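You operate a simulated robot arm through the tools that you are given. There is no shell and no other tool.

Carry out the task below with a simulated two-armed robot. There is one attempt and no reset: what you move stays moved.

TASK
Fill the four gaps in the long gilt rail with matching bead strips.
Fine: one strip a gap, the pattern unbroken; the other three stay where they lie.
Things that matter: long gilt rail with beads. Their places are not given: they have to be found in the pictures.

Only the result counts: the job must be done as asked and must still hold three seconds after the hand-in. Knocking over, shifting, dropping, spilling or breaking anything else fails it.

THE ROBOT
Two 7-joint arms with fingered hands on one trunk that stands fixed in place. Base frame: the origin is at the foot of the trunk, x ahead of it, y to its left, z up; the work surface is at about z = 0.9. Lengths are in m, angles in degrees, forces in N, time in s.
The left shoulder is at [0.07, 0.172, 1.352], the right one opposite. Each reaches about 1.156 m from its shoulder. Payload 5 kg a hand.
Tool frame (each hand has its own): the origin (TCP) lies between the finger pads and is the grasp point; the fingertips stand 0.043 m ahead of it; z points along the fingers, y is the line along which they close. The gripper opens to 0.144 m; its body begins 0.05 m behind the TCP. The gripper is a hand of 5 fingers: y runs from the thumb to the fingers, the wrist lies at [-0.021, -0.124, -0.221] in the tool frame.
Orientation is that of the tool frame in the base frame, as a unit quaternion [w, x, y, z]. With the fingers straight down and the wrist toward the robot, the tool's x, y and z point along [0, 1, 0], [1, 0, 0] and [0, 0, -1] of the base frame.

THE INTERFACE
- The arms move only by the tool play_rows. It takes "left_increments", "right_increments" or both (then of equal length, played together; a hand with none holds still); each is a list of rows, each a list of 2 entries, a list of its own where there are three numbers: the shift along the tool's x, y, z in units of 50 mm (1.0 is 50 mm), then the turn, a rotation vector about the tool's x, y, z in units of 6 degrees (1.0 is 6 degrees). In form: [[[x, y, z], [rx, ry, rz]], ...]. A call has 1 to 20 rows; each row shifts and turns the commanded pose from where the row before left it, along the tool's axes as they then stand. A call with a number of a shift or a turn outside -1 to 1 is refused whole. Each row takes 0.2 s and may step no farther than 0.05 m and 8.6 degrees from the row before; otherwise, the whole call is refused. Where a pose cannot be reached the arm comes as near as it can. A force on the tool above 60 N (or 10 N above the force at the start of the call, whichever is more), or a blocked arm, ends the call early, and 0.2 s more pass. In this call time passes only in rows, and 0.2 s behind the last. It gives the time, the measured TCP pose, the force on the tool (base axes), the opening and the grip force at its end, in the units of the frame above (readings bear some noise), with the torque about the TCP (base axes, N m) and any sound that the robot's microphone picked up, and new pictures: "pictures" is both (left out), scene, wrist or none (wrist: the cameras of the hands that moved).
- Cameras (640 x 400 px; columns grow to the right, rows downward): "scene" is now at [0.1362, 0.0039, 1.5876]; the picture's right is [0.08, -1.00, 0.00], its down [-0.62, -0.05, -0.79] and it looks along [0.78, 0.06, -0.62] (base axes); focal length 318 px, centre (320, 200). "left" rides on the left gripper at [-0.086, -0.109, -0.168] in its tool frame; the picture's right is [-0.80, -0.28, 0.53], its down [0.54, -0.73, 0.42] and it looks along [0.27, 0.63, 0.73] (tool axes); focal length 275 px, centre (320, 200). "right" rides on the right gripper at [0.086, -0.108, -0.168] in its tool frame; the picture's right is [-0.80, 0.28, -0.53], its down [-0.54, -0.73, 0.42] and it looks along [-0.27, 0.63, 0.73] (tool axes); focal length 275 px, centre (320, 200).
- lift_body(by): slides the trunk up (or, below 0, down) by that many m; the arms and the scene camera ride with it, the base frame stays. It gives what a move gives, with no picture.
- set_fingers(index, middle, ring, little, thumb_bend, thumb_turn, hand): sets how far each is bent, from 0 (flat) to 1 (curled in); at 0.3 the hand is open as for a grip, at 0.7 the pads meet at the TCP. One left out holds its place. A second passes; each finger stops where it meets its share of the squeeze, and holds until it gets a number again. It is the only way to open and close the hand. It gives what a move gives, with no picture; readings hold the bend of each and the force on index, middle, ring, little, thumb and palm. thumb_turn goes from beside the hand (0) to across from the fingers (1), as for a grip.
- turn_head(pan, tilt): turns the head with the scene camera to pan (to the left, within 86 degrees either way) and tilt (down, from -29 to 69), counted from straight ahead of the robot. It gives what a move gives, and a new picture of the scene camera.
- point_at(camera, pixels): for up to 12 pixels [column, row] of the newest picture of that camera ("zoom" is the newest enlarged one), the place [x, y, z] in the base frame of the surface seen there, good to about 0.002 m, but the place of the scene camera against the robot may be out by one fixed shift of up to 0.012 m in any direction. It takes no simulated time.
- enlarge(camera, box): a new picture of the part [left, top, right, bottom] of that camera's present view, enlarged. It takes no simulated time.
- job_done(): hands the job in; it is judged then, once.

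Unless the task says otherwise, let go and move clear before handing in.

The tools are called as a command line: name --argument value ..., lists and objects as JSON in quotes. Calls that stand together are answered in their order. play_rows: Moves the arms, as the interface text tells. Its arguments: {"type":"object","properties":{"left_increments":{"type":"array"},"right_increments":{"type":"array"},"pictures":{"type":"string","enum":["both","scene","wrist","none"]}},"required":[]} The other tools are called the same way: lift_body (by) moves the trunk up or down; set_fingers (index, middle, ring, little, thumb_bend, thumb_turn, hand) moves the fingers one by one; turn_head (pan, tilt) turns the head that bears the scene camera; point_at (camera, pixels) gives the place of the surface under pixels of a picture; enlarge (camera, box) takes an enlarged picture of a part of a camera's view; job_done () hands the job in.

At the start:

```text
clock: 0.0
left_position: [0.5289, 0.3856, 1.1503]
left_tool_rot: [-0.001, 0.707, 0.707, 0.0]
left_force: [0.0, 0.2, 1.0]
left_ft_torque: [0.02, -0.03, 0.01]
left_finger_gap: 0.1438
left_grip_force: 0.1
left_shape: jaw
left_bend: [0.3, 0.3, 0.3, 0.3, 0.3, 0.98]
left_finger forces: [0.1, 0.0, 0.0, 0.1, 0.0, 0.1]
right_position: [0.8547, -0.1383, 1.2037]
right_tool_rot: [0.0, 0.707, 0.707, -0.001]
right_force: [-0.4, -0.1, -0.1]
right_ft_torque: [-0.01, 0.02, -0.04]
right_finger_gap: 0.1434
right_grip_force: 0.1
right_shape: jaw
right_bend: [0.3, 0.3, 0.3, 0.3, 0.3, 0.98]
right_finger forces: [0.1, 0.0, 0.1, 0.0, 0.0, 0.0]
trunk travel left (down, up): [-0.45, 0.49]
head pan, tilt (commanded): [4.5, 38.1]
```

scene: 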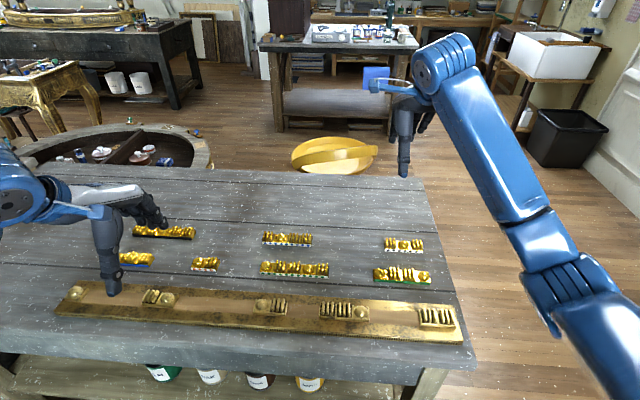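
right: 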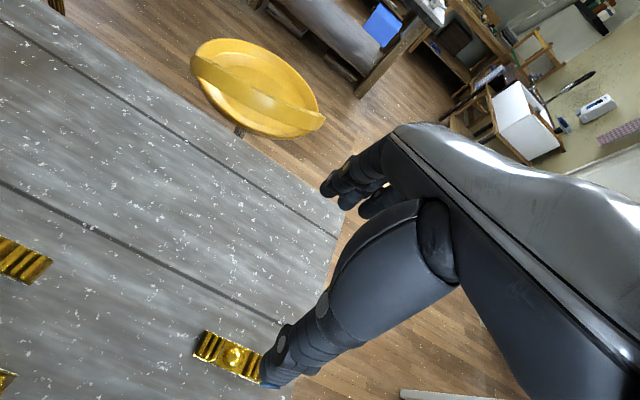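
left: 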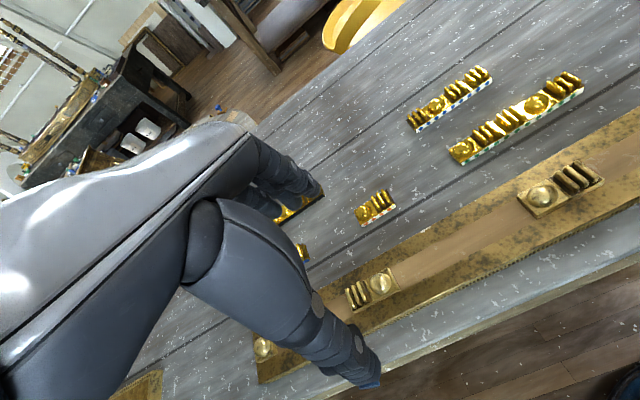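

The scene shows the long rail across rows 285-340 with gaps, and seven strips lying behind it at rows 230-280. I will enlarge the views to read the patterns.

enlarge --camera "scene" --box '[50, 270, 270, 350]'

enlarge --camera "scene" --box '[240, 270, 480, 350]'

enlarge --camera "scene" --box '[100, 215, 260, 280]'

enlarge --camera "scene" --box '[240, 220, 450, 295]'

```text
2.91 times, centred on (160, 310) of scene
```

zoom: 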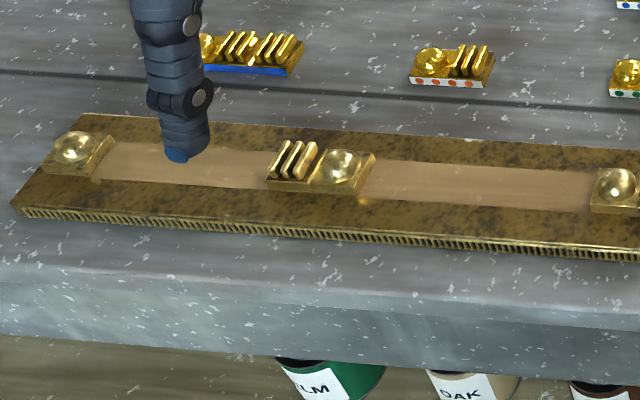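

```text
2.67 times, centred on (360, 310) of scene
```

zoom: 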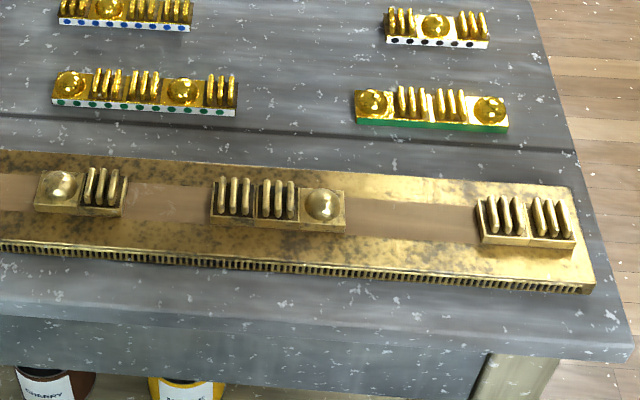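

```text
4.00 times, centred on (180, 248) of scene
```

zoom: 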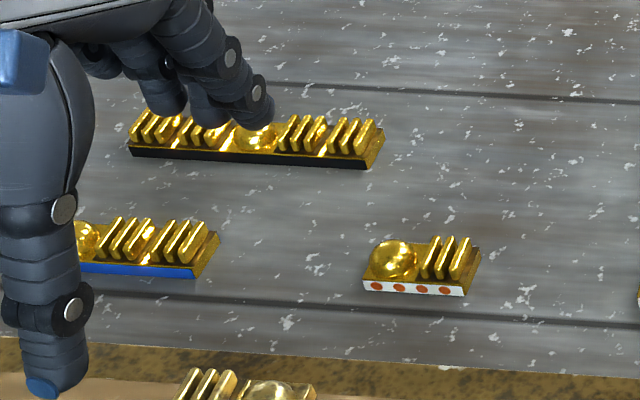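

```text
3.05 times, centred on (345, 258) of scene
```

zoom: 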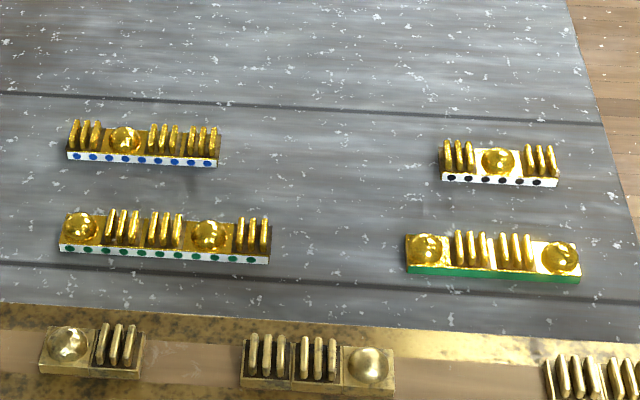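

The rail reads bead | gap | reed bead | gap | bead reed | gap | reed reed bead | gap | reed reed. I'll measure the points of the rail and strips with the depth tool.

enlarge --camera "scene" --box '[240, 270, 480, 350]'

point_at --camera "zoom" --pixels '[[37, 208], [80, 210], [124, 212], [128, 200], [211, 222], [346, 232], [345, 200], [480, 240], [576, 245], [170, 200], [410, 220], [400, 260]]'

point_at --camera "zoom" --pixels '[[36, 182], [83, 171], [127, 174], [213, 182], [344, 191], [477, 202], [573, 212], [592, 285], [575, 190], [330, 180], [330, 270], [340, 300]]'

```text
2.67 times, centred on (360, 310) of scene
```

zoom: 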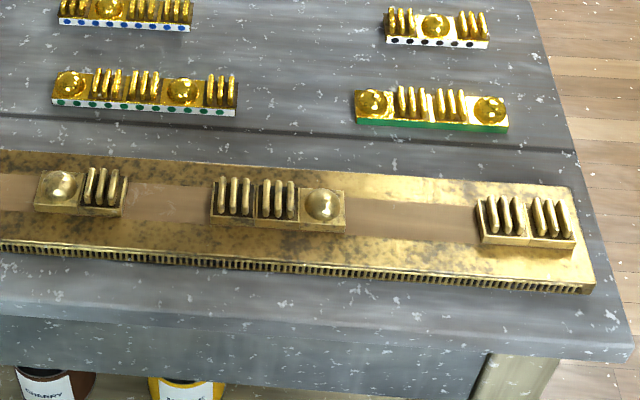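

```text
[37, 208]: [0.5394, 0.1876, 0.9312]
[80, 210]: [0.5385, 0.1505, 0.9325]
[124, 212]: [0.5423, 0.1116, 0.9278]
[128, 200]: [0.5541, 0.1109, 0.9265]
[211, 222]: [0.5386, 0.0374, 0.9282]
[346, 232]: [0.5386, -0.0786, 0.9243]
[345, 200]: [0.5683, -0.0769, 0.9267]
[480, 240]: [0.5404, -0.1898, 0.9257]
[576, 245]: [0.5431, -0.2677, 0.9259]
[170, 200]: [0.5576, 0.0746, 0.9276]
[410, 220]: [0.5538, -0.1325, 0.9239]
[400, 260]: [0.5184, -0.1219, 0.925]
```

```text
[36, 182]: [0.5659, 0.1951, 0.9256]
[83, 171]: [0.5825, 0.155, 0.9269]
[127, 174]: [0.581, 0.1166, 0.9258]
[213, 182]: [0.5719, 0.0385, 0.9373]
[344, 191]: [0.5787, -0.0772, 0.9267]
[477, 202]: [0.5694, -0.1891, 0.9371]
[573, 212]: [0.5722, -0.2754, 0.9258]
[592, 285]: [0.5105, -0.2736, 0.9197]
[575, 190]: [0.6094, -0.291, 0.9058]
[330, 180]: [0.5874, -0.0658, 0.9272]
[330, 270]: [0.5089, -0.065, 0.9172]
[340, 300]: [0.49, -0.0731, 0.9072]
```

The rail lies along y with cells about 38.5 mm wide; the left hand hides the left-hand blue strip, so I'll move the left hand aside and up.

play_rows --left_increments '[[[0.8, 0, -0.5], [0, 0, 0]], [[0.8, 0, -0.5], [0, 0, 0]], [[0.8, 0, -0.5], [0, 0, 0]], [[0.8, 0, -0.5], [0, 0, 0]], [[0.8, 0, -0.5], [0, 0, 0]]]' --pictures "both"

```text
clock: 1.2
left_position: [0.527, 0.5879, 1.2757]
left_tool_rot: [0.0, 0.707, 0.707, -0.002]
left_force: [1.1, 1.0, -0.8]
left_ft_torque: [-0.01, 0.01, 0.03]
left_finger_gap: 0.1436
left_grip_force: 0.0
left_shape: jaw
left_bend: [0.3, 0.3, 0.3, 0.3, 0.3, 0.98]
left_finger forces: [0.0, 0.0, 0.1, 0.0, 0.0, 0.0]
right_position: [0.8544, -0.1362, 1.206]
right_tool_rot: [-0.001, 0.707, 0.707, 0.0]
right_force: [-0.3, 1.5, -0.7]
right_ft_torque: [0.0, -0.03, -0.03]
right_finger_gap: 0.1434
right_grip_force: 0.0
right_shape: jaw
right_bend: [0.3, 0.3, 0.3, 0.3, 0.3, 0.98]
right_finger forces: [0.1, 0.0, 0.0, 0.0, 0.0, 0.0]
trunk travel left (down, up): [-0.45, 0.49]
head pan, tilt (commanded): [4.5, 38.1]
```

scene: 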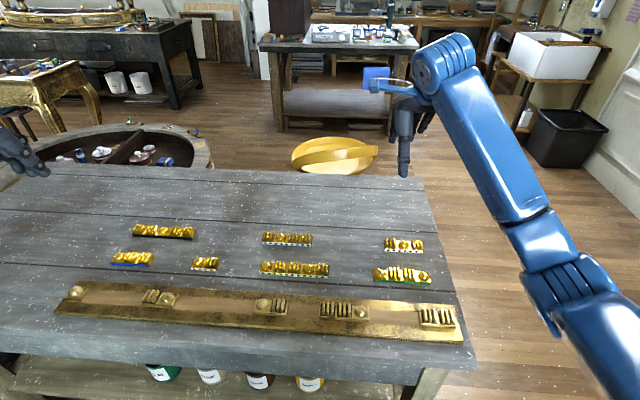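
left: 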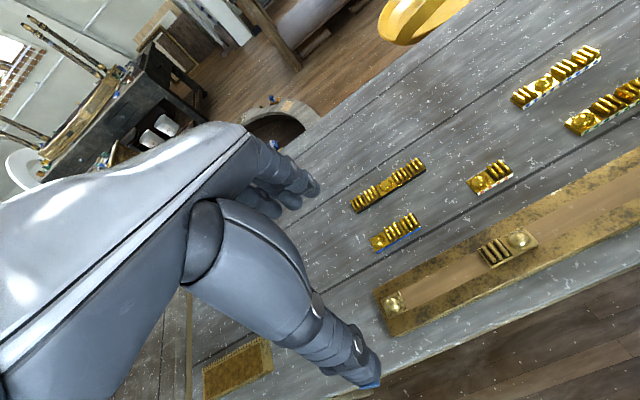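

Now all seven strips are visible, and the left wrist view shows another gilt piece at (235,365). I'll zoom on the left part and tilt the head to survey.

enlarge --camera "scene" --box '[50, 210, 240, 330]'

enlarge --camera "left" --box '[180, 140, 560, 400]'

turn_head --pan 12 --tilt 55

```text
3.33 times, centred on (145, 270) of scene
```

zoom: 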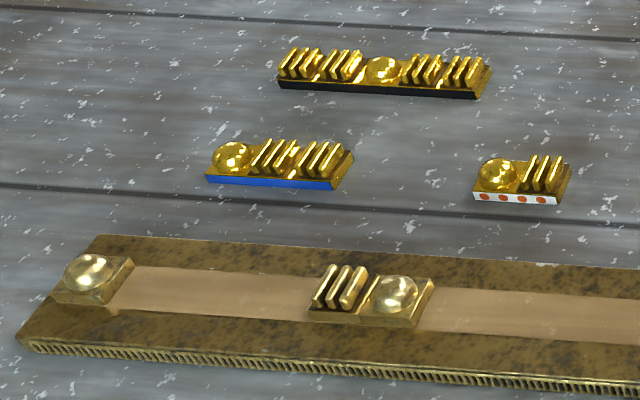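

```text
1.54 times, centred on (370, 270) of left
```

zoom: 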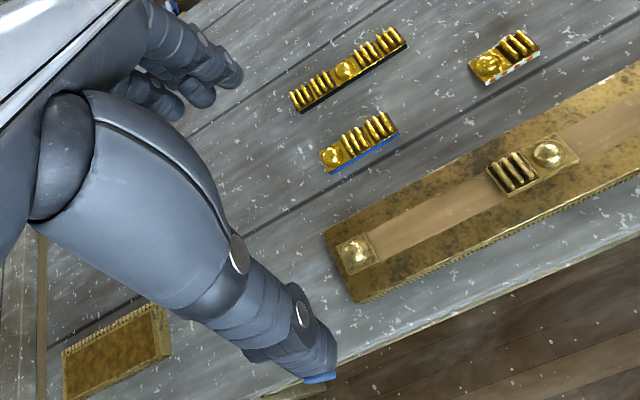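

```text
clock: 2.0
left_position: [0.5283, 0.5858, 1.2753]
left_tool_rot: [-0.001, 0.707, 0.707, -0.001]
left_force: [0.1, -0.7, -0.7]
left_ft_torque: [0.02, 0.01, -0.02]
left_finger_gap: 0.1438
left_grip_force: 0.0
left_shape: jaw
left_bend: [0.3, 0.3, 0.3, 0.3, 0.3, 0.98]
left_finger forces: [0.0, 0.0, 0.1, 0.1, 0.0, 0.0]
right_position: [0.8542, -0.1382, 1.2042]
right_tool_rot: [0.0, 0.708, 0.707, 0.0]
right_force: [1.5, -0.6, -1.0]
right_ft_torque: [0.0, 0.0, -0.01]
right_finger_gap: 0.1436
right_grip_force: 0.0
right_shape: jaw
right_bend: [0.3, 0.3, 0.3, 0.3, 0.3, 0.98]
right_finger forces: [0.0, 0.0, 0.0, 0.0, 0.1, 0.1]
trunk travel left (down, up): [-0.45, 0.49]
head pan, tilt (commanded): [12.0, 55.0]
```

scene: 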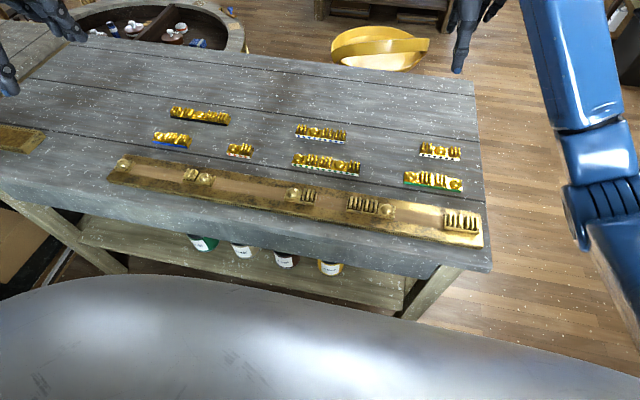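

The seven strips read (from the left): black RRBRR, blue BRR, red-dot BR, blue-dot RBRR, green-dot BRRBR, green BRRB, black-dot RBR. Next I'll measure them from closer with the head aimed at the strips.

turn_head --pan 8 --tilt 42

enlarge --camera "scene" --box '[80, 180, 280, 305]'

```text
clock: 2.8
left_position: [0.5288, 0.5854, 1.2747]
left_tool_rot: [-0.001, 0.707, 0.708, 0.0]
left_force: [-0.2, 0.2, 1.2]
left_ft_torque: [0.0, 0.01, -0.01]
left_finger_gap: 0.1437
left_grip_force: 0.1
left_shape: jaw
left_bend: [0.3, 0.3, 0.3, 0.3, 0.3, 0.98]
left_finger forces: [0.0, 0.1, 0.1, 0.0, 0.0, 0.1]
right_position: [0.8534, -0.1371, 1.2045]
right_tool_rot: [0.0, 0.706, 0.708, 0.0]
right_force: [-0.5, -0.4, -0.4]
right_ft_torque: [0.01, -0.01, -0.02]
right_finger_gap: 0.1438
right_grip_force: 0.2
right_shape: jaw
right_bend: [0.3, 0.3, 0.3, 0.3, 0.3, 0.98]
right_finger forces: [0.1, 0.1, 0.1, 0.0, 0.0, 0.1]
trunk travel left (down, up): [-0.45, 0.49]
head pan, tilt (commanded): [8.0, 42.0]
```

scene: 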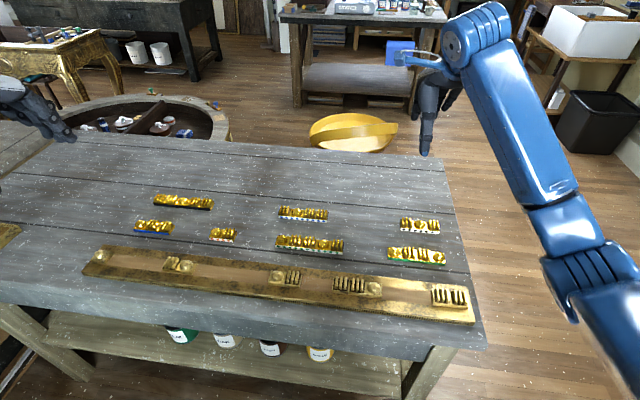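

```text
3.20 times, centred on (180, 242) of scene
```

zoom: 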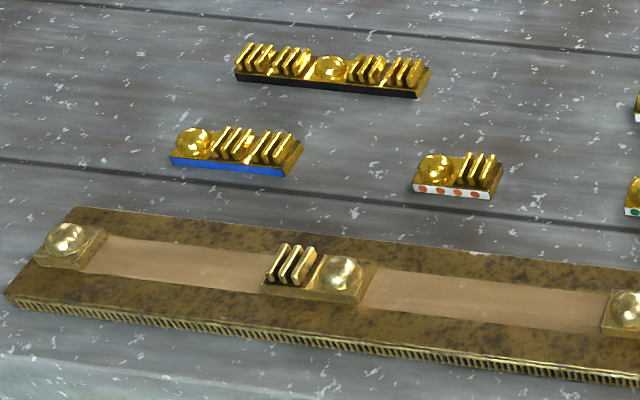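

point_at --camera "zoom" --pixels '[[237, 72], [237, 82], [414, 90], [415, 99], [430, 71], [244, 58], [173, 156], [172, 165], [284, 168], [284, 176], [302, 147], [325, 85]]'

point_at --camera "zoom" --pixels '[[416, 183], [415, 192], [489, 192], [489, 199], [502, 172], [425, 160], [88, 265], [106, 237], [263, 285], [274, 262], [360, 298], [376, 270]]'

point_at --camera "zoom" --pixels '[[604, 318], [609, 298], [180, 260], [500, 300], [200, 290], [200, 235], [330, 69], [192, 140], [434, 165], [342, 270], [67, 235], [180, 200]]'

```text
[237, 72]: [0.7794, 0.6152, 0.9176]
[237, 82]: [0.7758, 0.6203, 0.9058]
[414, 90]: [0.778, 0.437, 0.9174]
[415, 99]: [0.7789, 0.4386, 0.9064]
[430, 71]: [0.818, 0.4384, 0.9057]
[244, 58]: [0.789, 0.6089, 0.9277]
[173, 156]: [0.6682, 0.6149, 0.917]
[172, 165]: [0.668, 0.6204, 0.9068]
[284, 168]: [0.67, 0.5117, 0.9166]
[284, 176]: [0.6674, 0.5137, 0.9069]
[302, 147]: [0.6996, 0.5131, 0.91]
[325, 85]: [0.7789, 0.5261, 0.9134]
```

```text
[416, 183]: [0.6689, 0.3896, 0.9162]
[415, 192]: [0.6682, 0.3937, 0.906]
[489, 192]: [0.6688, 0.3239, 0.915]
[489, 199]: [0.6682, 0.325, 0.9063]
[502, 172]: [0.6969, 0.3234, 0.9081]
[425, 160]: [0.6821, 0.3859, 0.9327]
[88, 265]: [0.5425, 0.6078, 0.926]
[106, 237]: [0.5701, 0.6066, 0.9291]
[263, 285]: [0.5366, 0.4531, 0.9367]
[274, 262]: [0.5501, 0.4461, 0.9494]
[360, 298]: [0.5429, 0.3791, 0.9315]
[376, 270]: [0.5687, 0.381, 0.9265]
```

```text
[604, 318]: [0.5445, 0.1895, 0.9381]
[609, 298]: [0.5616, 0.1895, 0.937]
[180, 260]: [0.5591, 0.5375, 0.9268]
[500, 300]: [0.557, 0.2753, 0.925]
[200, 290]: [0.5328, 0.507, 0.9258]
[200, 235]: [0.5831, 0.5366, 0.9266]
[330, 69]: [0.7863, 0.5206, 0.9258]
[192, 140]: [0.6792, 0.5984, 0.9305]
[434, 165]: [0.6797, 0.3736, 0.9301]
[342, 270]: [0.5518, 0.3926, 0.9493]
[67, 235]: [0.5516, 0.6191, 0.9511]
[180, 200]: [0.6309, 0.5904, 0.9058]
```

The rail cells give gaps of about 4, 5, 2 and 3 cells (154, 190, 74, 111 mm), so blue-dot, black, red-dot and blue are the matching strips, three of them turned by 180°. I'll test how far the left wrist can yaw at a safe height.

play_rows --left_increments '[[[-0.7, 0.35, 0], [0, 0, 0]], [[-0.7, 0.35, 0], [0, 0, 0]], [[-0.7, 0.35, 0], [0, 0, 0]], [[-0.7, 0.35, 0], [0, 0, 0]], [[0, 0, 0], [0, 0, 1]], [[0, 0, 0], [0, 0, 1]], [[0, 0, 0], [0, 0, 1]], [[0, 0, 0], [0, 0, 1]], [[0, 0, 0], [0, 0, 1]], [[0, 0, 0], [0, 0, 1]], [[0, 0, 0], [0, 0, 1]], [[0, 0, 0], [0, 0, 1]], [[0, 0, 0], [0, 0, 1]], [[0, 0, 0], [0, 0, 1]], [[0, 0, 0], [0, 0, 1]], [[0, 0, 0], [0, 0, 1]], [[0, 0, 0], [0, 0, 1]], [[0, 0, 0], [0, 0, 1]], [[0, 0, 0], [0, 0, 1]]]' --pictures "both"

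```text
clock: 6.8
left_position: [0.5993, 0.4464, 1.2756]
left_tool_rot: [0.0, 1.0, -0.002, 0.001]
left_force: [0.4, 0.1, 0.3]
left_ft_torque: [-0.01, 0.01, -0.01]
left_finger_gap: 0.144
left_grip_force: 0.0
left_shape: jaw
left_bend: [0.3, 0.3, 0.3, 0.3, 0.3, 0.98]
left_finger forces: [0.1, 0.0, 0.0, 0.1, 0.1, 0.0]
right_position: [0.8543, -0.1374, 1.2036]
right_tool_rot: [0.0, 0.707, 0.707, -0.001]
right_force: [0.4, 0.0, -0.8]
right_ft_torque: [0.0, 0.02, -0.02]
right_finger_gap: 0.1437
right_grip_force: 0.0
right_shape: jaw
right_bend: [0.3, 0.3, 0.3, 0.3, 0.3, 0.98]
right_finger forces: [0.0, 0.0, 0.0, 0.1, 0.0, 0.2]
trunk travel left (down, up): [-0.45, 0.49]
head pan, tilt (commanded): [8.0, 42.0]
```

scene: 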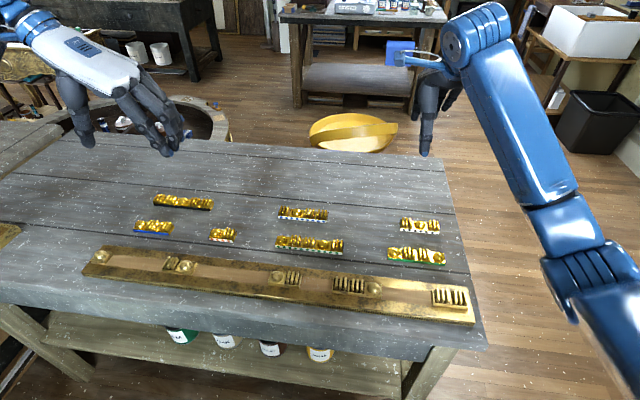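
left: 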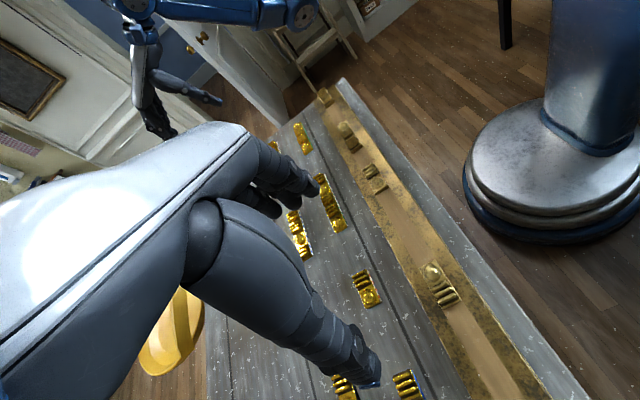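

The left hand reached +90° of yaw cleanly (pose exact). I'll continue toward +180°.

play_rows --left_increments '[[[0, 0, 0], [0, 0, 1]], [[0, 0, 0], [0, 0, 1]], [[0, 0, 0], [0, 0, 1]], [[0, 0, 0], [0, 0, 1]], [[0, 0, 0], [0, 0, 1]], [[0, 0, 0], [0, 0, 1]], [[0, 0, 0], [0, 0, 1]], [[0, 0, 0], [0, 0, 1]], [[0, 0, 0], [0, 0, 1]], [[0, 0, 0], [0, 0, 1]], [[0, 0, 0], [0, 0, 1]], [[0, 0, 0], [0, 0, 1]], [[0, 0, 0], [0, 0, 1]], [[0, 0, 0], [0, 0, 1]], [[0, 0, 0], [0, 0, 1]]]' --pictures "both"

```text
clock: 9.9
left_position: [0.5982, 0.4465, 1.2755]
left_tool_rot: [0.001, -0.707, 0.707, 0.001]
left_force: [0.8, 0.2, -1.2]
left_ft_torque: [0.03, -0.01, -0.01]
left_finger_gap: 0.144
left_grip_force: 0.1
left_shape: jaw
left_bend: [0.3, 0.3, 0.3, 0.3, 0.3, 0.98]
left_finger forces: [0.1, 0.0, 0.1, 0.1, 0.0, 0.0]
right_position: [0.8546, -0.1372, 1.205]
right_tool_rot: [0.0, 0.707, 0.707, 0.0]
right_force: [-0.2, -0.1, -0.2]
right_ft_torque: [0.0, -0.03, 0.02]
right_finger_gap: 0.1439
right_grip_force: 0.2
right_shape: jaw
right_bend: [0.3, 0.3, 0.3, 0.3, 0.3, 0.98]
right_finger forces: [0.0, 0.1, 0.0, 0.0, 0.0, 0.0]
trunk travel left (down, up): [-0.45, 0.49]
head pan, tilt (commanded): [8.0, 42.0]
```

scene: 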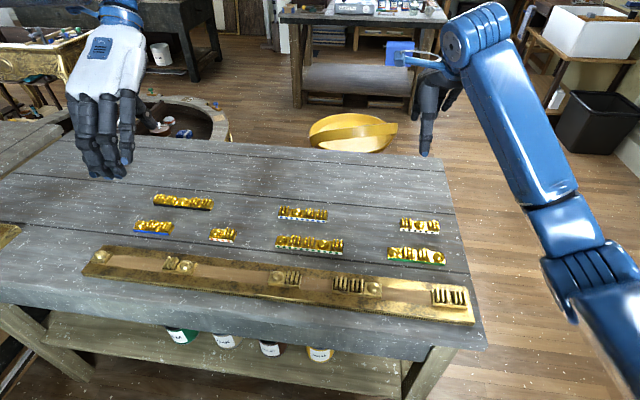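
left: 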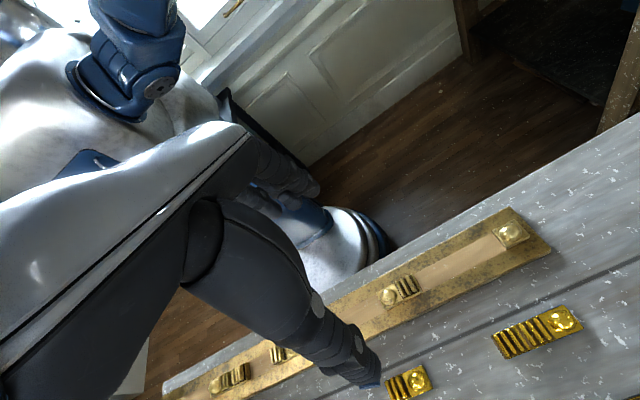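

The left hand also reaches +180° exactly, so picking at 180° and placing at 0° is possible. Now I'll compare the left wrist camera's coordinates with the scene's to calibrate the shift.

enlarge --camera "left" --box '[360, 190, 640, 400]'

```text
1.90 times, centred on (500, 295) of left
```

zoom: 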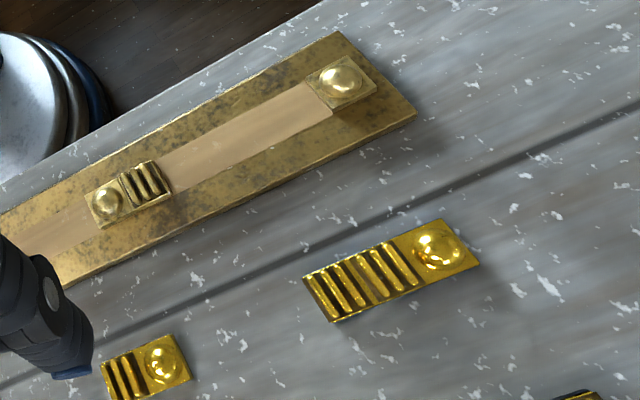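

point_at --camera "zoom" --pixels '[[306, 277], [333, 318], [436, 222], [474, 262], [480, 268], [340, 33], [413, 112], [307, 80], [331, 107], [345, 98], [160, 163], [173, 188]]'

point_at --camera "zoom" --pixels '[[400, 180], [550, 300], [250, 150], [230, 190], [200, 110], [364, 55], [376, 88], [87, 200], [100, 228], [180, 335], [190, 380], [102, 365]]'

```text
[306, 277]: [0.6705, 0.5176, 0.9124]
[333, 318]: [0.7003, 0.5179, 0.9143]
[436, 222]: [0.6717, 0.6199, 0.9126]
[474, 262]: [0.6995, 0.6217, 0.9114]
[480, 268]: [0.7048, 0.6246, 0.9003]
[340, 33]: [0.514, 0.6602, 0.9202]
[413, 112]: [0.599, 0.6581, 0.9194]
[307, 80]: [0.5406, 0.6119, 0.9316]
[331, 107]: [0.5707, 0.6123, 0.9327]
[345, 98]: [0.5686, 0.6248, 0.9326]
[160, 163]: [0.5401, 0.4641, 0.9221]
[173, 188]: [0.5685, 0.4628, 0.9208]
```

```text
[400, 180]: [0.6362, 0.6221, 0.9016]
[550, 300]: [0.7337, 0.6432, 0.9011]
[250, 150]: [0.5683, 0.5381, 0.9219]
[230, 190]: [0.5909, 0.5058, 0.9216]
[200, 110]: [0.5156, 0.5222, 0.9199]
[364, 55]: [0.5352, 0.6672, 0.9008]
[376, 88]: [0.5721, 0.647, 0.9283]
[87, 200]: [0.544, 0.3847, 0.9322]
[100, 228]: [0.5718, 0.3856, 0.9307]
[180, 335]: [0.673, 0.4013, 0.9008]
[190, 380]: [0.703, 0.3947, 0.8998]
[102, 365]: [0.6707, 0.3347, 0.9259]
```

The left camera puts the table at z≈0.9005, strip base tops at 0.912, rail top at 0.9205; the scene camera is shifted by about (-0.002,-0.005,+0.005). Now I'll check finger geometry in the air by partly closing the left hand.

set_fingers --hand "left" --index 0.58 --middle 0.58 --ring 0.58 --little 0.58 --thumb_bend 0.58 --thumb_turn 1.0

enlarge --camera "left" --box '[160, 100, 480, 400]'

enlarge --camera "scene" --box '[40, 60, 200, 200]'

```text
clock: 10.9
left_position: [0.5983, 0.4475, 1.2749]
left_tool_rot: [0.0, -0.707, 0.707, 0.001]
left_force: [-0.1, -0.3, 0.1]
left_ft_torque: [-0.02, 0.0, 0.01]
left_finger_gap: 0.0537
left_grip_force: 0.0
left_shape: fingers
left_bend: [0.57, 0.57, 0.57, 0.57, 0.57, 1.0]
left_finger forces: [0.0, 0.0, 0.0, 0.1, 0.0, 0.0]
right_position: [0.8539, -0.1365, 1.2043]
right_tool_rot: [-0.001, 0.707, 0.707, 0.0]
right_force: [0.2, 0.7, 0.7]
right_ft_torque: [0.02, -0.02, 0.0]
right_finger_gap: 0.144
right_grip_force: 0.1
right_shape: jaw
right_bend: [0.3, 0.3, 0.3, 0.3, 0.3, 0.98]
right_finger forces: [0.0, 0.0, 0.1, 0.1, 0.1, 0.0]
trunk travel left (down, up): [-0.45, 0.49]
head pan, tilt (commanded): [8.0, 42.0]
```

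```text
1.33 times, centred on (320, 250) of left
```

zoom: 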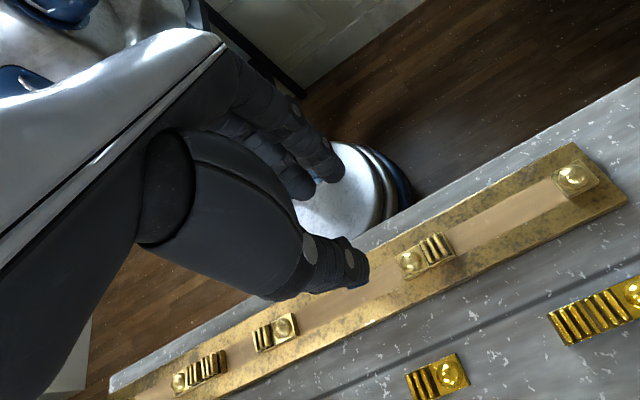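

```text
2.86 times, centred on (120, 130) of scene
```

zoom: 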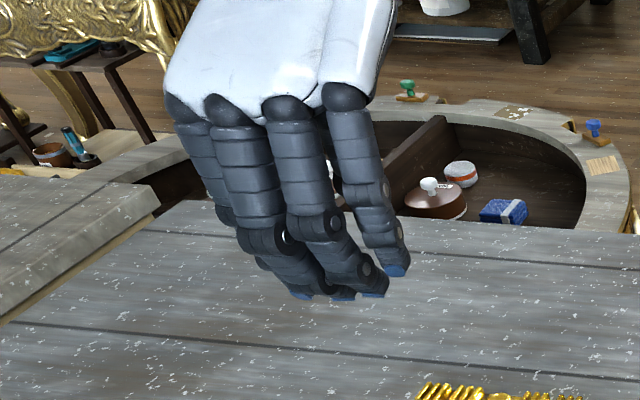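

Gap reads 54 mm at bend 0.57. I'll measure the fingertip positions from both cameras relative to the TCP.

point_at --camera "zoom" --pixels '[[397, 270], [373, 292], [345, 297], [300, 293], [390, 245], [360, 275], [320, 280], [290, 270], [270, 262]]'

point_at --camera "left" --pixels '[[430, 300], [432, 312], [420, 315], [425, 285], [410, 285], [404, 232], [412, 225], [392, 246], [383, 243], [318, 290]]'

```text
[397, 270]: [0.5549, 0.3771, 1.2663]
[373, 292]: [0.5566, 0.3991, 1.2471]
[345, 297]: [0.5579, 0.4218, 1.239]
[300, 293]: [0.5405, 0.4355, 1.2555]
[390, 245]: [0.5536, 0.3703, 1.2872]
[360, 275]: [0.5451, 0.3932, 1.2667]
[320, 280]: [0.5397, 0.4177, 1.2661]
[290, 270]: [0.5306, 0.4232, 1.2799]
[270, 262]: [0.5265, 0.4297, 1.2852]
```

```text
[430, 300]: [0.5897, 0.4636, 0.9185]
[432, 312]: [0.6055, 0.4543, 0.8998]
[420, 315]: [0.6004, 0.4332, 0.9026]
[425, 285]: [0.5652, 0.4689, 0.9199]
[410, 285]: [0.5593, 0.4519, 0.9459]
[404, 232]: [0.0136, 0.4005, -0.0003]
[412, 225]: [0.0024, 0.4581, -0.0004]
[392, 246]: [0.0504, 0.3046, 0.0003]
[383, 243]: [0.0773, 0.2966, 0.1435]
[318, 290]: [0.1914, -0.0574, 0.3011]
```

I mapped the zoom wrongly for the left camera; I'll re-enlarge the left view around the fingertips and measure thumb and finger tips.

enlarge --camera "left" --box '[220, 160, 380, 330]'

point_at --camera "left" --pixels '[[350, 301], [352, 310], [345, 315], [351, 292], [338, 285], [335, 225], [325, 232], [300, 246], [318, 215], [297, 225], [330, 305]]'

```text
2.35 times, centred on (300, 245) of left
```

zoom: 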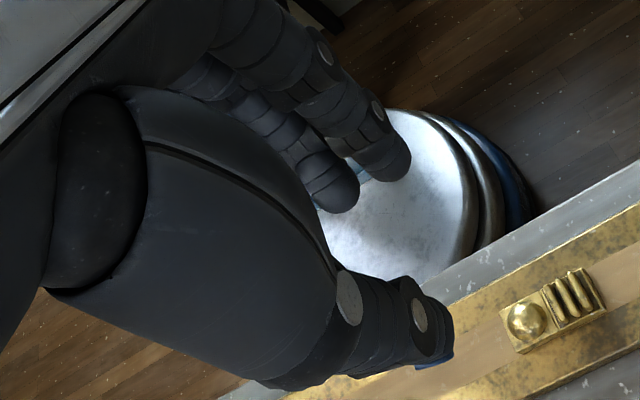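

```text
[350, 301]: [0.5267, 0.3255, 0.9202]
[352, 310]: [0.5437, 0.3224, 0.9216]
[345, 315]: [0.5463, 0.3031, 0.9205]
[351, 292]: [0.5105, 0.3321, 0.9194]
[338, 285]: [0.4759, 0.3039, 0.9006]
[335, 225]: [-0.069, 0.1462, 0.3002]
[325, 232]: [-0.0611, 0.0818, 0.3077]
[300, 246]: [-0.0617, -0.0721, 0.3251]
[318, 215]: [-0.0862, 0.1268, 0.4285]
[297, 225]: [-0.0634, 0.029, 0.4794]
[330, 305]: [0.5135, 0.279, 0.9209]
```

The plain "left" picture predates the finger move, so I'll query the zoom picture instead.

point_at --camera "zoom" --pixels '[[440, 350], [445, 320], [430, 300], [448, 360], [410, 360], [335, 205], [350, 190], [395, 175], [408, 160], [300, 170], [405, 320], [380, 345]]'

```text
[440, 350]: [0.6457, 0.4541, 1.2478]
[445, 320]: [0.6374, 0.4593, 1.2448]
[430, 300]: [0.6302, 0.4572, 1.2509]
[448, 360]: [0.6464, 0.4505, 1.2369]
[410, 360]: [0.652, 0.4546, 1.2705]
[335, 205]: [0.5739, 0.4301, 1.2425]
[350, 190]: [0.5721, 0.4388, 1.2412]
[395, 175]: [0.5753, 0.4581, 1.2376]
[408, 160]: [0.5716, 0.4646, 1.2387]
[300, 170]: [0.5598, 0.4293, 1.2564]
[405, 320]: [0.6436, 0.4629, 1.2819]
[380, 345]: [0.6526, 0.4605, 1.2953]
```

Thumb and index/middle tips sit about 0.041 m ahead of the TCP, with the TCP between index and middle. I'll clear the right arm out to the right, and bring the left hand back toward 0° yaw above the blue strip (true place about x 0.685, y 0.57).

play_rows --left_increments '[[[-0.61, -0.435, 0], [0, 0, 0]], [[-0.61, -0.435, 0], [0, 0, 0]], [[-0.61, -0.435, 0], [0, 0, 0]], [[-0.61, -0.435, 0], [0, 0, 0]], [[0, 0, 0], [0, 0, -1]], [[0, 0, 0], [0, 0, -1]], [[0, 0, 0], [0, 0, -1]], [[0, 0, 0], [0, 0, -1]], [[0, 0, 0], [0, 0, -1]], [[0, 0, 0], [0, 0, -1]], [[0, 0, 0], [0, 0, -1]], [[0, 0, 0], [0, 0, -1]], [[0, 0, 0], [0, 0, -1]], [[0, 0, 0], [0, 0, -1]], [[0, 0, 0], [0, 0, -1]], [[0, 0, 0], [0, 0, -1]], [[0, 0, 0], [0, 0, -1]], [[0, 0, 0], [0, 0, -1]], [[0, 0, 0], [0, 0, -1]]]' --right_increments '[[[-0.7, -0.5, 0], [0, 0, 0]], [[-0.7, -0.5, 0], [0, 0, 0]], [[-0.7, -0.5, 0], [0, 0, 0]], [[-0.7, -0.5, 0], [0, 0, 0]], [[-0.7, -0.5, 0], [0, 0, 0]], [[-0.7, -0.5, 0], [0, 0, 0]], [[-0.7, -0.5, 0], [0, 0, 0]], [[-0.7, -0.5, 0], [0, 0, 0]], [[-0.7, -0.5, 0], [0, 0, 0]], [[-0.7, -0.5, 0], [0, 0, 0]], [[0, -0.5, 0], [0, 0, 0]], [[0, -0.5, 0], [0, 0, 0]], [[0, 0, 0], [0, 0, 0]], [[0, 0, 0], [0, 0, 0]], [[0, 0, 0], [0, 0, 0]], [[0, 0, 0], [0, 0, 0]], [[0, 0, 0], [0, 0, 0]], [[0, 0, 0], [0, 0, 0]], [[0, 0, 0], [0, 0, 0]]]' --pictures "both"

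```text
clock: 14.9
left_position: [0.6729, 0.5574, 1.267]
left_tool_rot: [0.0, 1.0, 0.0, -0.001]
left_force: [0.2, 0.1, 0.5]
left_ft_torque: [-0.01, -0.02, 0.03]
left_finger_gap: 0.0534
left_grip_force: 0.1
left_shape: fingers
left_bend: [0.57, 0.57, 0.57, 0.57, 0.57, 1.0]
left_finger forces: [0.0, 0.0, 0.1, 0.0, 0.1, 0.0]
left hand out of reach, approached as far as the arm can: row 4
right_position: [0.5533, -0.4881, 1.2025]
right_tool_rot: [0.0, 0.707, 0.707, 0.0]
right_force: [0.1, 0.5, 1.4]
right_ft_torque: [-0.02, 0.02, 0.01]
right_finger_gap: 0.1438
right_grip_force: 0.0
right_shape: jaw
right_bend: [0.3, 0.3, 0.3, 0.3, 0.3, 0.98]
right_finger forces: [0.0, 0.0, 0.0, 0.1, 0.1, 0.1]
trunk travel left (down, up): [-0.45, 0.49]
head pan, tilt (commanded): [8.0, 42.0]
```

scene: 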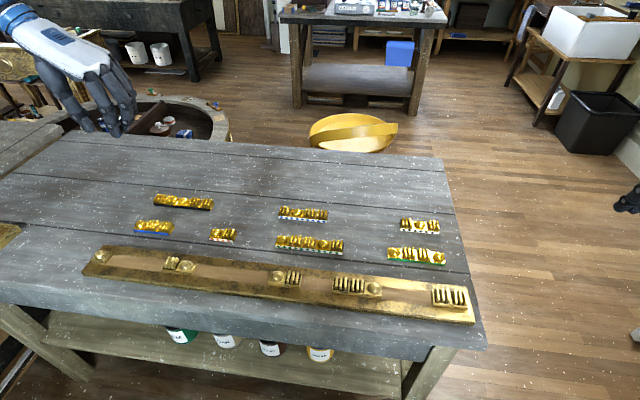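
right: 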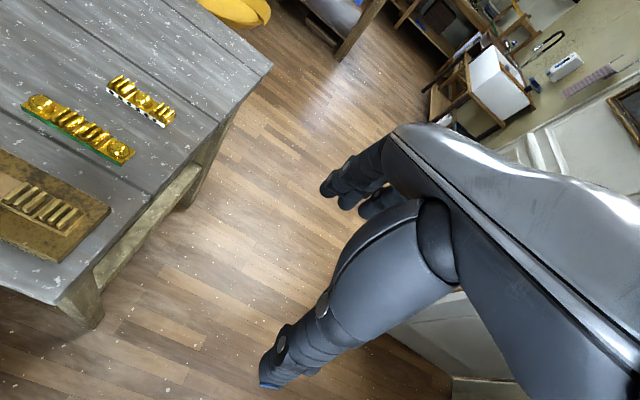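
left: 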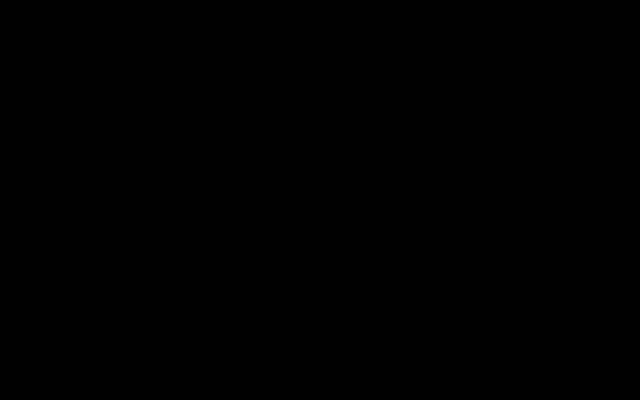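

Right arm is clear; at yaw 180° the left arm ran to its limit at row 4, so picking at 0° is right. The left picture came back black; I'll finish rotating to 0° and look again.

play_rows --left_increments '[[[0, 0, 0], [0, 0, -1]], [[0, 0, 0], [0, 0, -1]], [[0, 0, 0], [0, 0, -1]], [[0, 0, 0], [0, 0, -1]], [[0, 0, 0], [0, 0, -1]], [[0, 0, 0], [0, 0, -1]], [[0, 0, 0], [0, 0, -1]], [[0, 0, 0], [0, 0, -1]], [[0, 0, 0], [0, 0, -1]], [[0, 0, 0], [0, 0, -1]], [[0, 0, 0], [0, 0, -1]], [[0, 0, 0], [0, 0, -1]], [[0, 0, 0], [0, 0, -1]], [[0, 0, 0], [0, 0, -1]], [[0, 0, 0], [0, 0, -1]]]' --pictures "both"

```text
clock: 18.1
left_position: [0.6744, 0.5567, 1.2669]
left_tool_rot: [0.0, 0.706, 0.708, -0.001]
left_force: [-0.5, -0.7, 0.8]
left_ft_torque: [-0.05, -0.02, 0.0]
left_finger_gap: 0.0538
left_grip_force: 0.0
left_shape: fingers
left_bend: [0.57, 0.57, 0.57, 0.57, 0.57, 1.0]
left_finger forces: [0.1, 0.0, 0.0, 0.1, 0.0, 0.1]
right_position: [0.554, -0.4877, 1.2019]
right_tool_rot: [0.0, 0.707, 0.707, 0.0]
right_force: [-0.5, -0.2, -0.4]
right_ft_torque: [0.01, 0.02, 0.01]
right_finger_gap: 0.1438
right_grip_force: 0.1
right_shape: jaw
right_bend: [0.3, 0.3, 0.3, 0.3, 0.3, 0.98]
right_finger forces: [0.0, 0.0, 0.0, 0.1, 0.0, 0.1]
trunk travel left (down, up): [-0.45, 0.49]
head pan, tilt (commanded): [8.0, 42.0]
```

scene: 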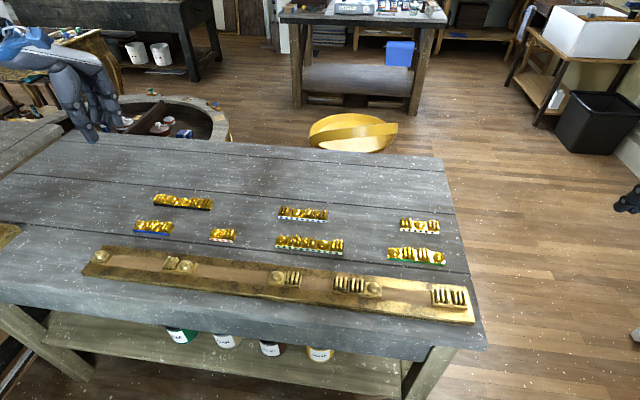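
left: 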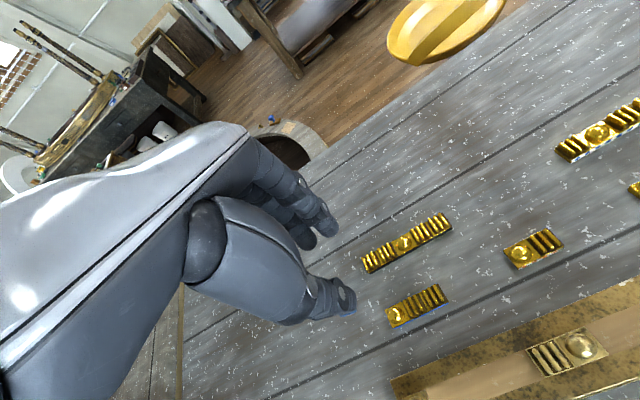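

Left camera is back, with the blue strip at (415,305), black at (407,243), red-dot at (533,248). I'll measure them from this camera.

enlarge --camera "left" --box '[340, 190, 580, 340]'

```text
2.67 times, centred on (460, 265) of left
```

zoom: 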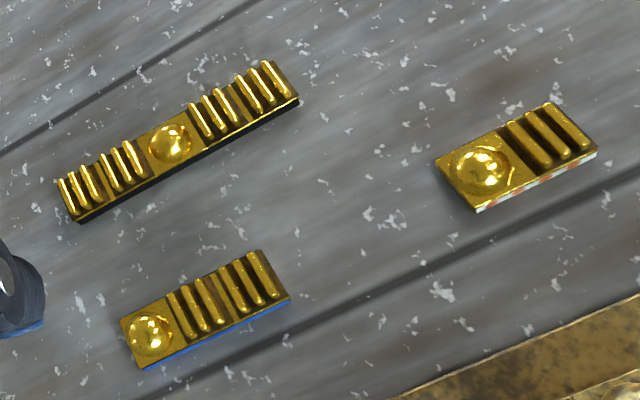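

point_at --camera "zoom" --pixels '[[121, 321], [138, 366], [288, 298], [261, 250], [60, 182], [78, 217], [297, 99], [274, 62], [437, 163], [474, 208], [596, 152], [552, 103]]'

point_at --camera "zoom" --pixels '[[124, 323], [141, 363], [285, 295], [168, 295], [206, 332], [175, 355], [245, 325], [90, 215], [288, 104], [150, 185], [490, 203], [585, 157]]'

```text
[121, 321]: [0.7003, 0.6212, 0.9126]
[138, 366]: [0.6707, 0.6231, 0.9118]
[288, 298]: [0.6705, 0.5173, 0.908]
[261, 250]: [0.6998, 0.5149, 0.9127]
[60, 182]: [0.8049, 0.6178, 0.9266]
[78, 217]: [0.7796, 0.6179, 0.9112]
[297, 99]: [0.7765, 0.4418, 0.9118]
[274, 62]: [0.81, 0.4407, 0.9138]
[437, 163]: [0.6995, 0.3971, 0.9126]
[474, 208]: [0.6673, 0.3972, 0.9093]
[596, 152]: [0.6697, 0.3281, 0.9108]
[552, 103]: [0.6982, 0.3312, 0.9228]
```

```text
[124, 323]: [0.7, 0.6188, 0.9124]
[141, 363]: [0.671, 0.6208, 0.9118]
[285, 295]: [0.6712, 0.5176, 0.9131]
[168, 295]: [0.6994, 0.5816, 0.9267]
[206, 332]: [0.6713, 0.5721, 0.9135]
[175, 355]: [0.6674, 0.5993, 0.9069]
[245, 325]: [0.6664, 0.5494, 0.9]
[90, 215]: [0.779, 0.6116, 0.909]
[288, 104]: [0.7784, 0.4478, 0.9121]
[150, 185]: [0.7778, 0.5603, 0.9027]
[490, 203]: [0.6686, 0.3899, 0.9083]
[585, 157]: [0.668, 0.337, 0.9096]
```

Blue strip: centre (0.685, 0.569), x 0.670–0.700, about 106 mm long, base top z 0.912. I'll spread ring and little out a bit so that thumb, index and middle pinch, and descend to a hover at z≈1.0.

set_fingers --hand "left" --ring 0.48 --little 0.48

play_rows --left_increments '[[[0.12, 0.115, 0.6], [0, 0, 0]], [[0.12, 0.115, 0.9], [0, 0, 0]], [[0, 0, 0.9], [0, 0, 0]], [[0, 0, 0.9], [0, 0, 0]], [[0, 0, 0.9], [0, 0, 0]], [[0, 0, 0.9], [0, 0, 0]], [[0, 0, 0.0], [0, 0, 0]]]' --pictures "both"

```text
clock: 19.1
left_position: [0.6725, 0.5563, 1.2672]
left_tool_rot: [0.0, 0.707, 0.707, 0.0]
left_force: [0.7, 0.4, 1.0]
left_ft_torque: [0.0, -0.01, 0.0]
left_finger_gap: 0.0535
left_grip_force: 0.1
left_shape: fingers
left_bend: [0.57, 0.57, 0.48, 0.48, 0.57, 1.0]
left_finger forces: [0.0, 0.0, 0.1, 0.0, 0.0, 0.0]
right_position: [0.5531, -0.4874, 1.203]
right_tool_rot: [0.0, 0.706, 0.708, 0.0]
right_force: [-0.3, 0.2, 0.0]
right_ft_torque: [-0.02, 0.0, 0.02]
right_finger_gap: 0.144
right_grip_force: 0.0
right_shape: jaw
right_bend: [0.3, 0.3, 0.3, 0.3, 0.3, 0.98]
right_finger forces: [0.0, 0.0, 0.1, 0.1, 0.0, 0.1]
trunk travel left (down, up): [-0.45, 0.49]
head pan, tilt (commanded): [8.0, 42.0]
```

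```text
clock: 20.8
left_position: [0.6841, 0.5676, 1.0109]
left_tool_rot: [0.001, 0.707, 0.707, 0.0]
left_force: [0.6, 0.6, 0.6]
left_ft_torque: [0.03, -0.01, 0.0]
left_finger_gap: 0.0537
left_grip_force: 0.1
left_shape: fingers
left_bend: [0.57, 0.57, 0.48, 0.48, 0.57, 1.0]
left_finger forces: [0.0, 0.0, 0.0, 0.0, 0.0, 0.0]
right_position: [0.5524, -0.4886, 1.2039]
right_tool_rot: [-0.001, 0.707, 0.707, -0.001]
right_force: [-1.0, 0.8, 0.0]
right_ft_torque: [0.03, -0.01, 0.01]
right_finger_gap: 0.1436
right_grip_force: 0.0
right_shape: jaw
right_bend: [0.3, 0.3, 0.3, 0.3, 0.3, 0.98]
right_finger forces: [0.1, 0.1, 0.0, 0.0, 0.1, 0.0]
trunk travel left (down, up): [-0.45, 0.49]
head pan, tilt (commanded): [8.0, 42.0]
```

scene: 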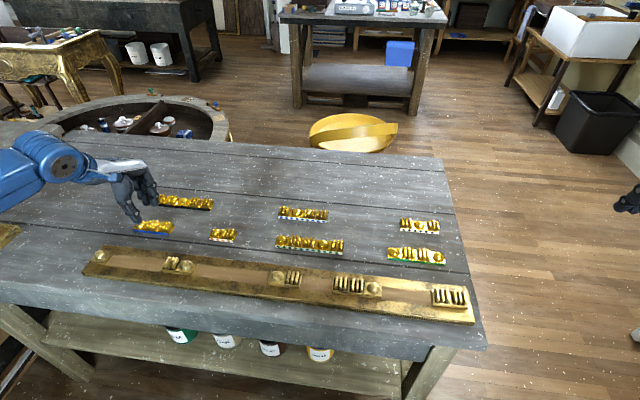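
left: 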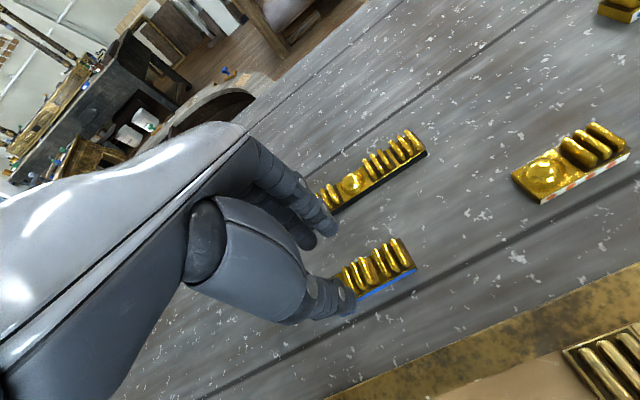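

Hover is at (0.684, 0.568, 1.011) with the strip below between thumb (340,300) and fingers (325,235). I'll zoom in to check before descending.

enlarge --camera "left" --box '[260, 180, 460, 320]'

enlarge --camera "scene" --box '[80, 140, 240, 250]'

```text
2.86 times, centred on (360, 250) of left
```

zoom: 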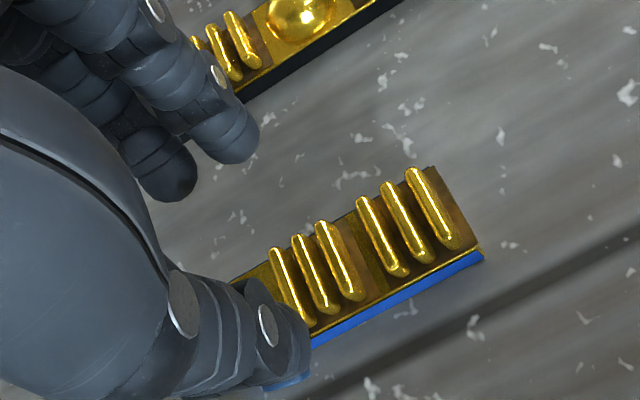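

```text
3.64 times, centred on (160, 195) of scene
```

zoom: 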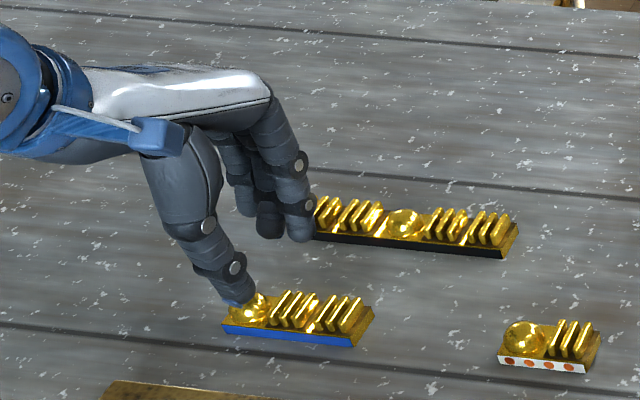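

Clear to descend; I'll go to TCP z≈0.952 first.

play_rows --left_increments '[[[0.02, 0.02, 0.4], [0, 0, 0]], [[0, 0, 0.4], [0, 0, 0]], [[0, 0, 0.36], [0, 0, 0]], [[0, 0, 0], [0, 0, 0]]]' --pictures "wrist"

enlarge --camera "left" --box '[260, 180, 460, 320]'

enlarge --camera "scene" --box '[80, 140, 240, 250]'

```text
clock: 21.8
left_position: [0.6853, 0.5688, 0.953]
left_tool_rot: [0.0, 0.708, 0.706, 0.0]
left_force: [-0.2, 0.2, 0.2]
left_ft_torque: [-0.03, 0.01, 0.01]
left_finger_gap: 0.0539
left_grip_force: 0.1
left_shape: fingers
left_bend: [0.57, 0.57, 0.48, 0.48, 0.57, 1.0]
left_finger forces: [0.1, 0.1, 0.0, 0.0, 0.1, 0.0]
right_position: [0.5522, -0.4883, 1.2032]
right_tool_rot: [0.0, 0.707, 0.707, 0.0]
right_force: [0.3, -0.8, -1.0]
right_ft_torque: [0.0, -0.01, 0.02]
right_finger_gap: 0.1439
right_grip_force: 0.0
right_shape: jaw
right_bend: [0.3, 0.3, 0.3, 0.3, 0.3, 0.98]
right_finger forces: [0.0, 0.0, 0.0, 0.0, 0.1, 0.1]
trunk travel left (down, up): [-0.45, 0.49]
head pan, tilt (commanded): [8.0, 42.0]
```

left: 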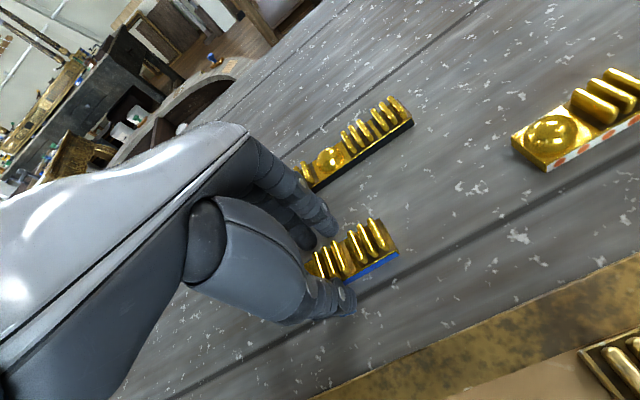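

```text
2.86 times, centred on (360, 250) of left
```

zoom: 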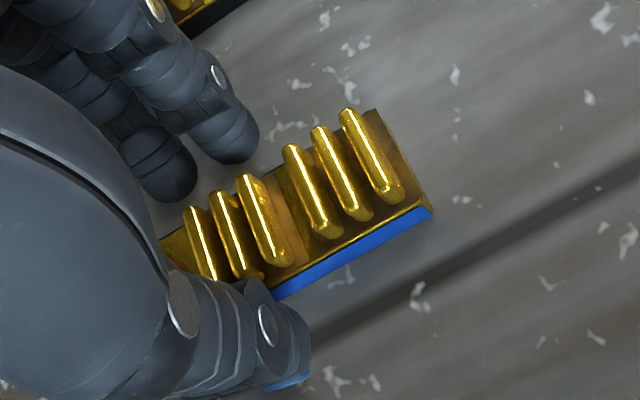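

```text
3.64 times, centred on (160, 195) of scene
```

zoom: 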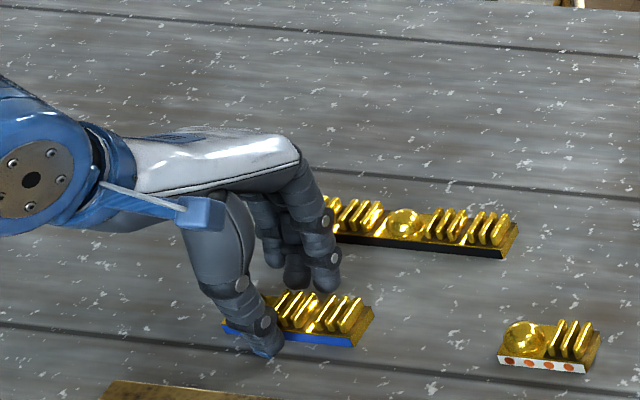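

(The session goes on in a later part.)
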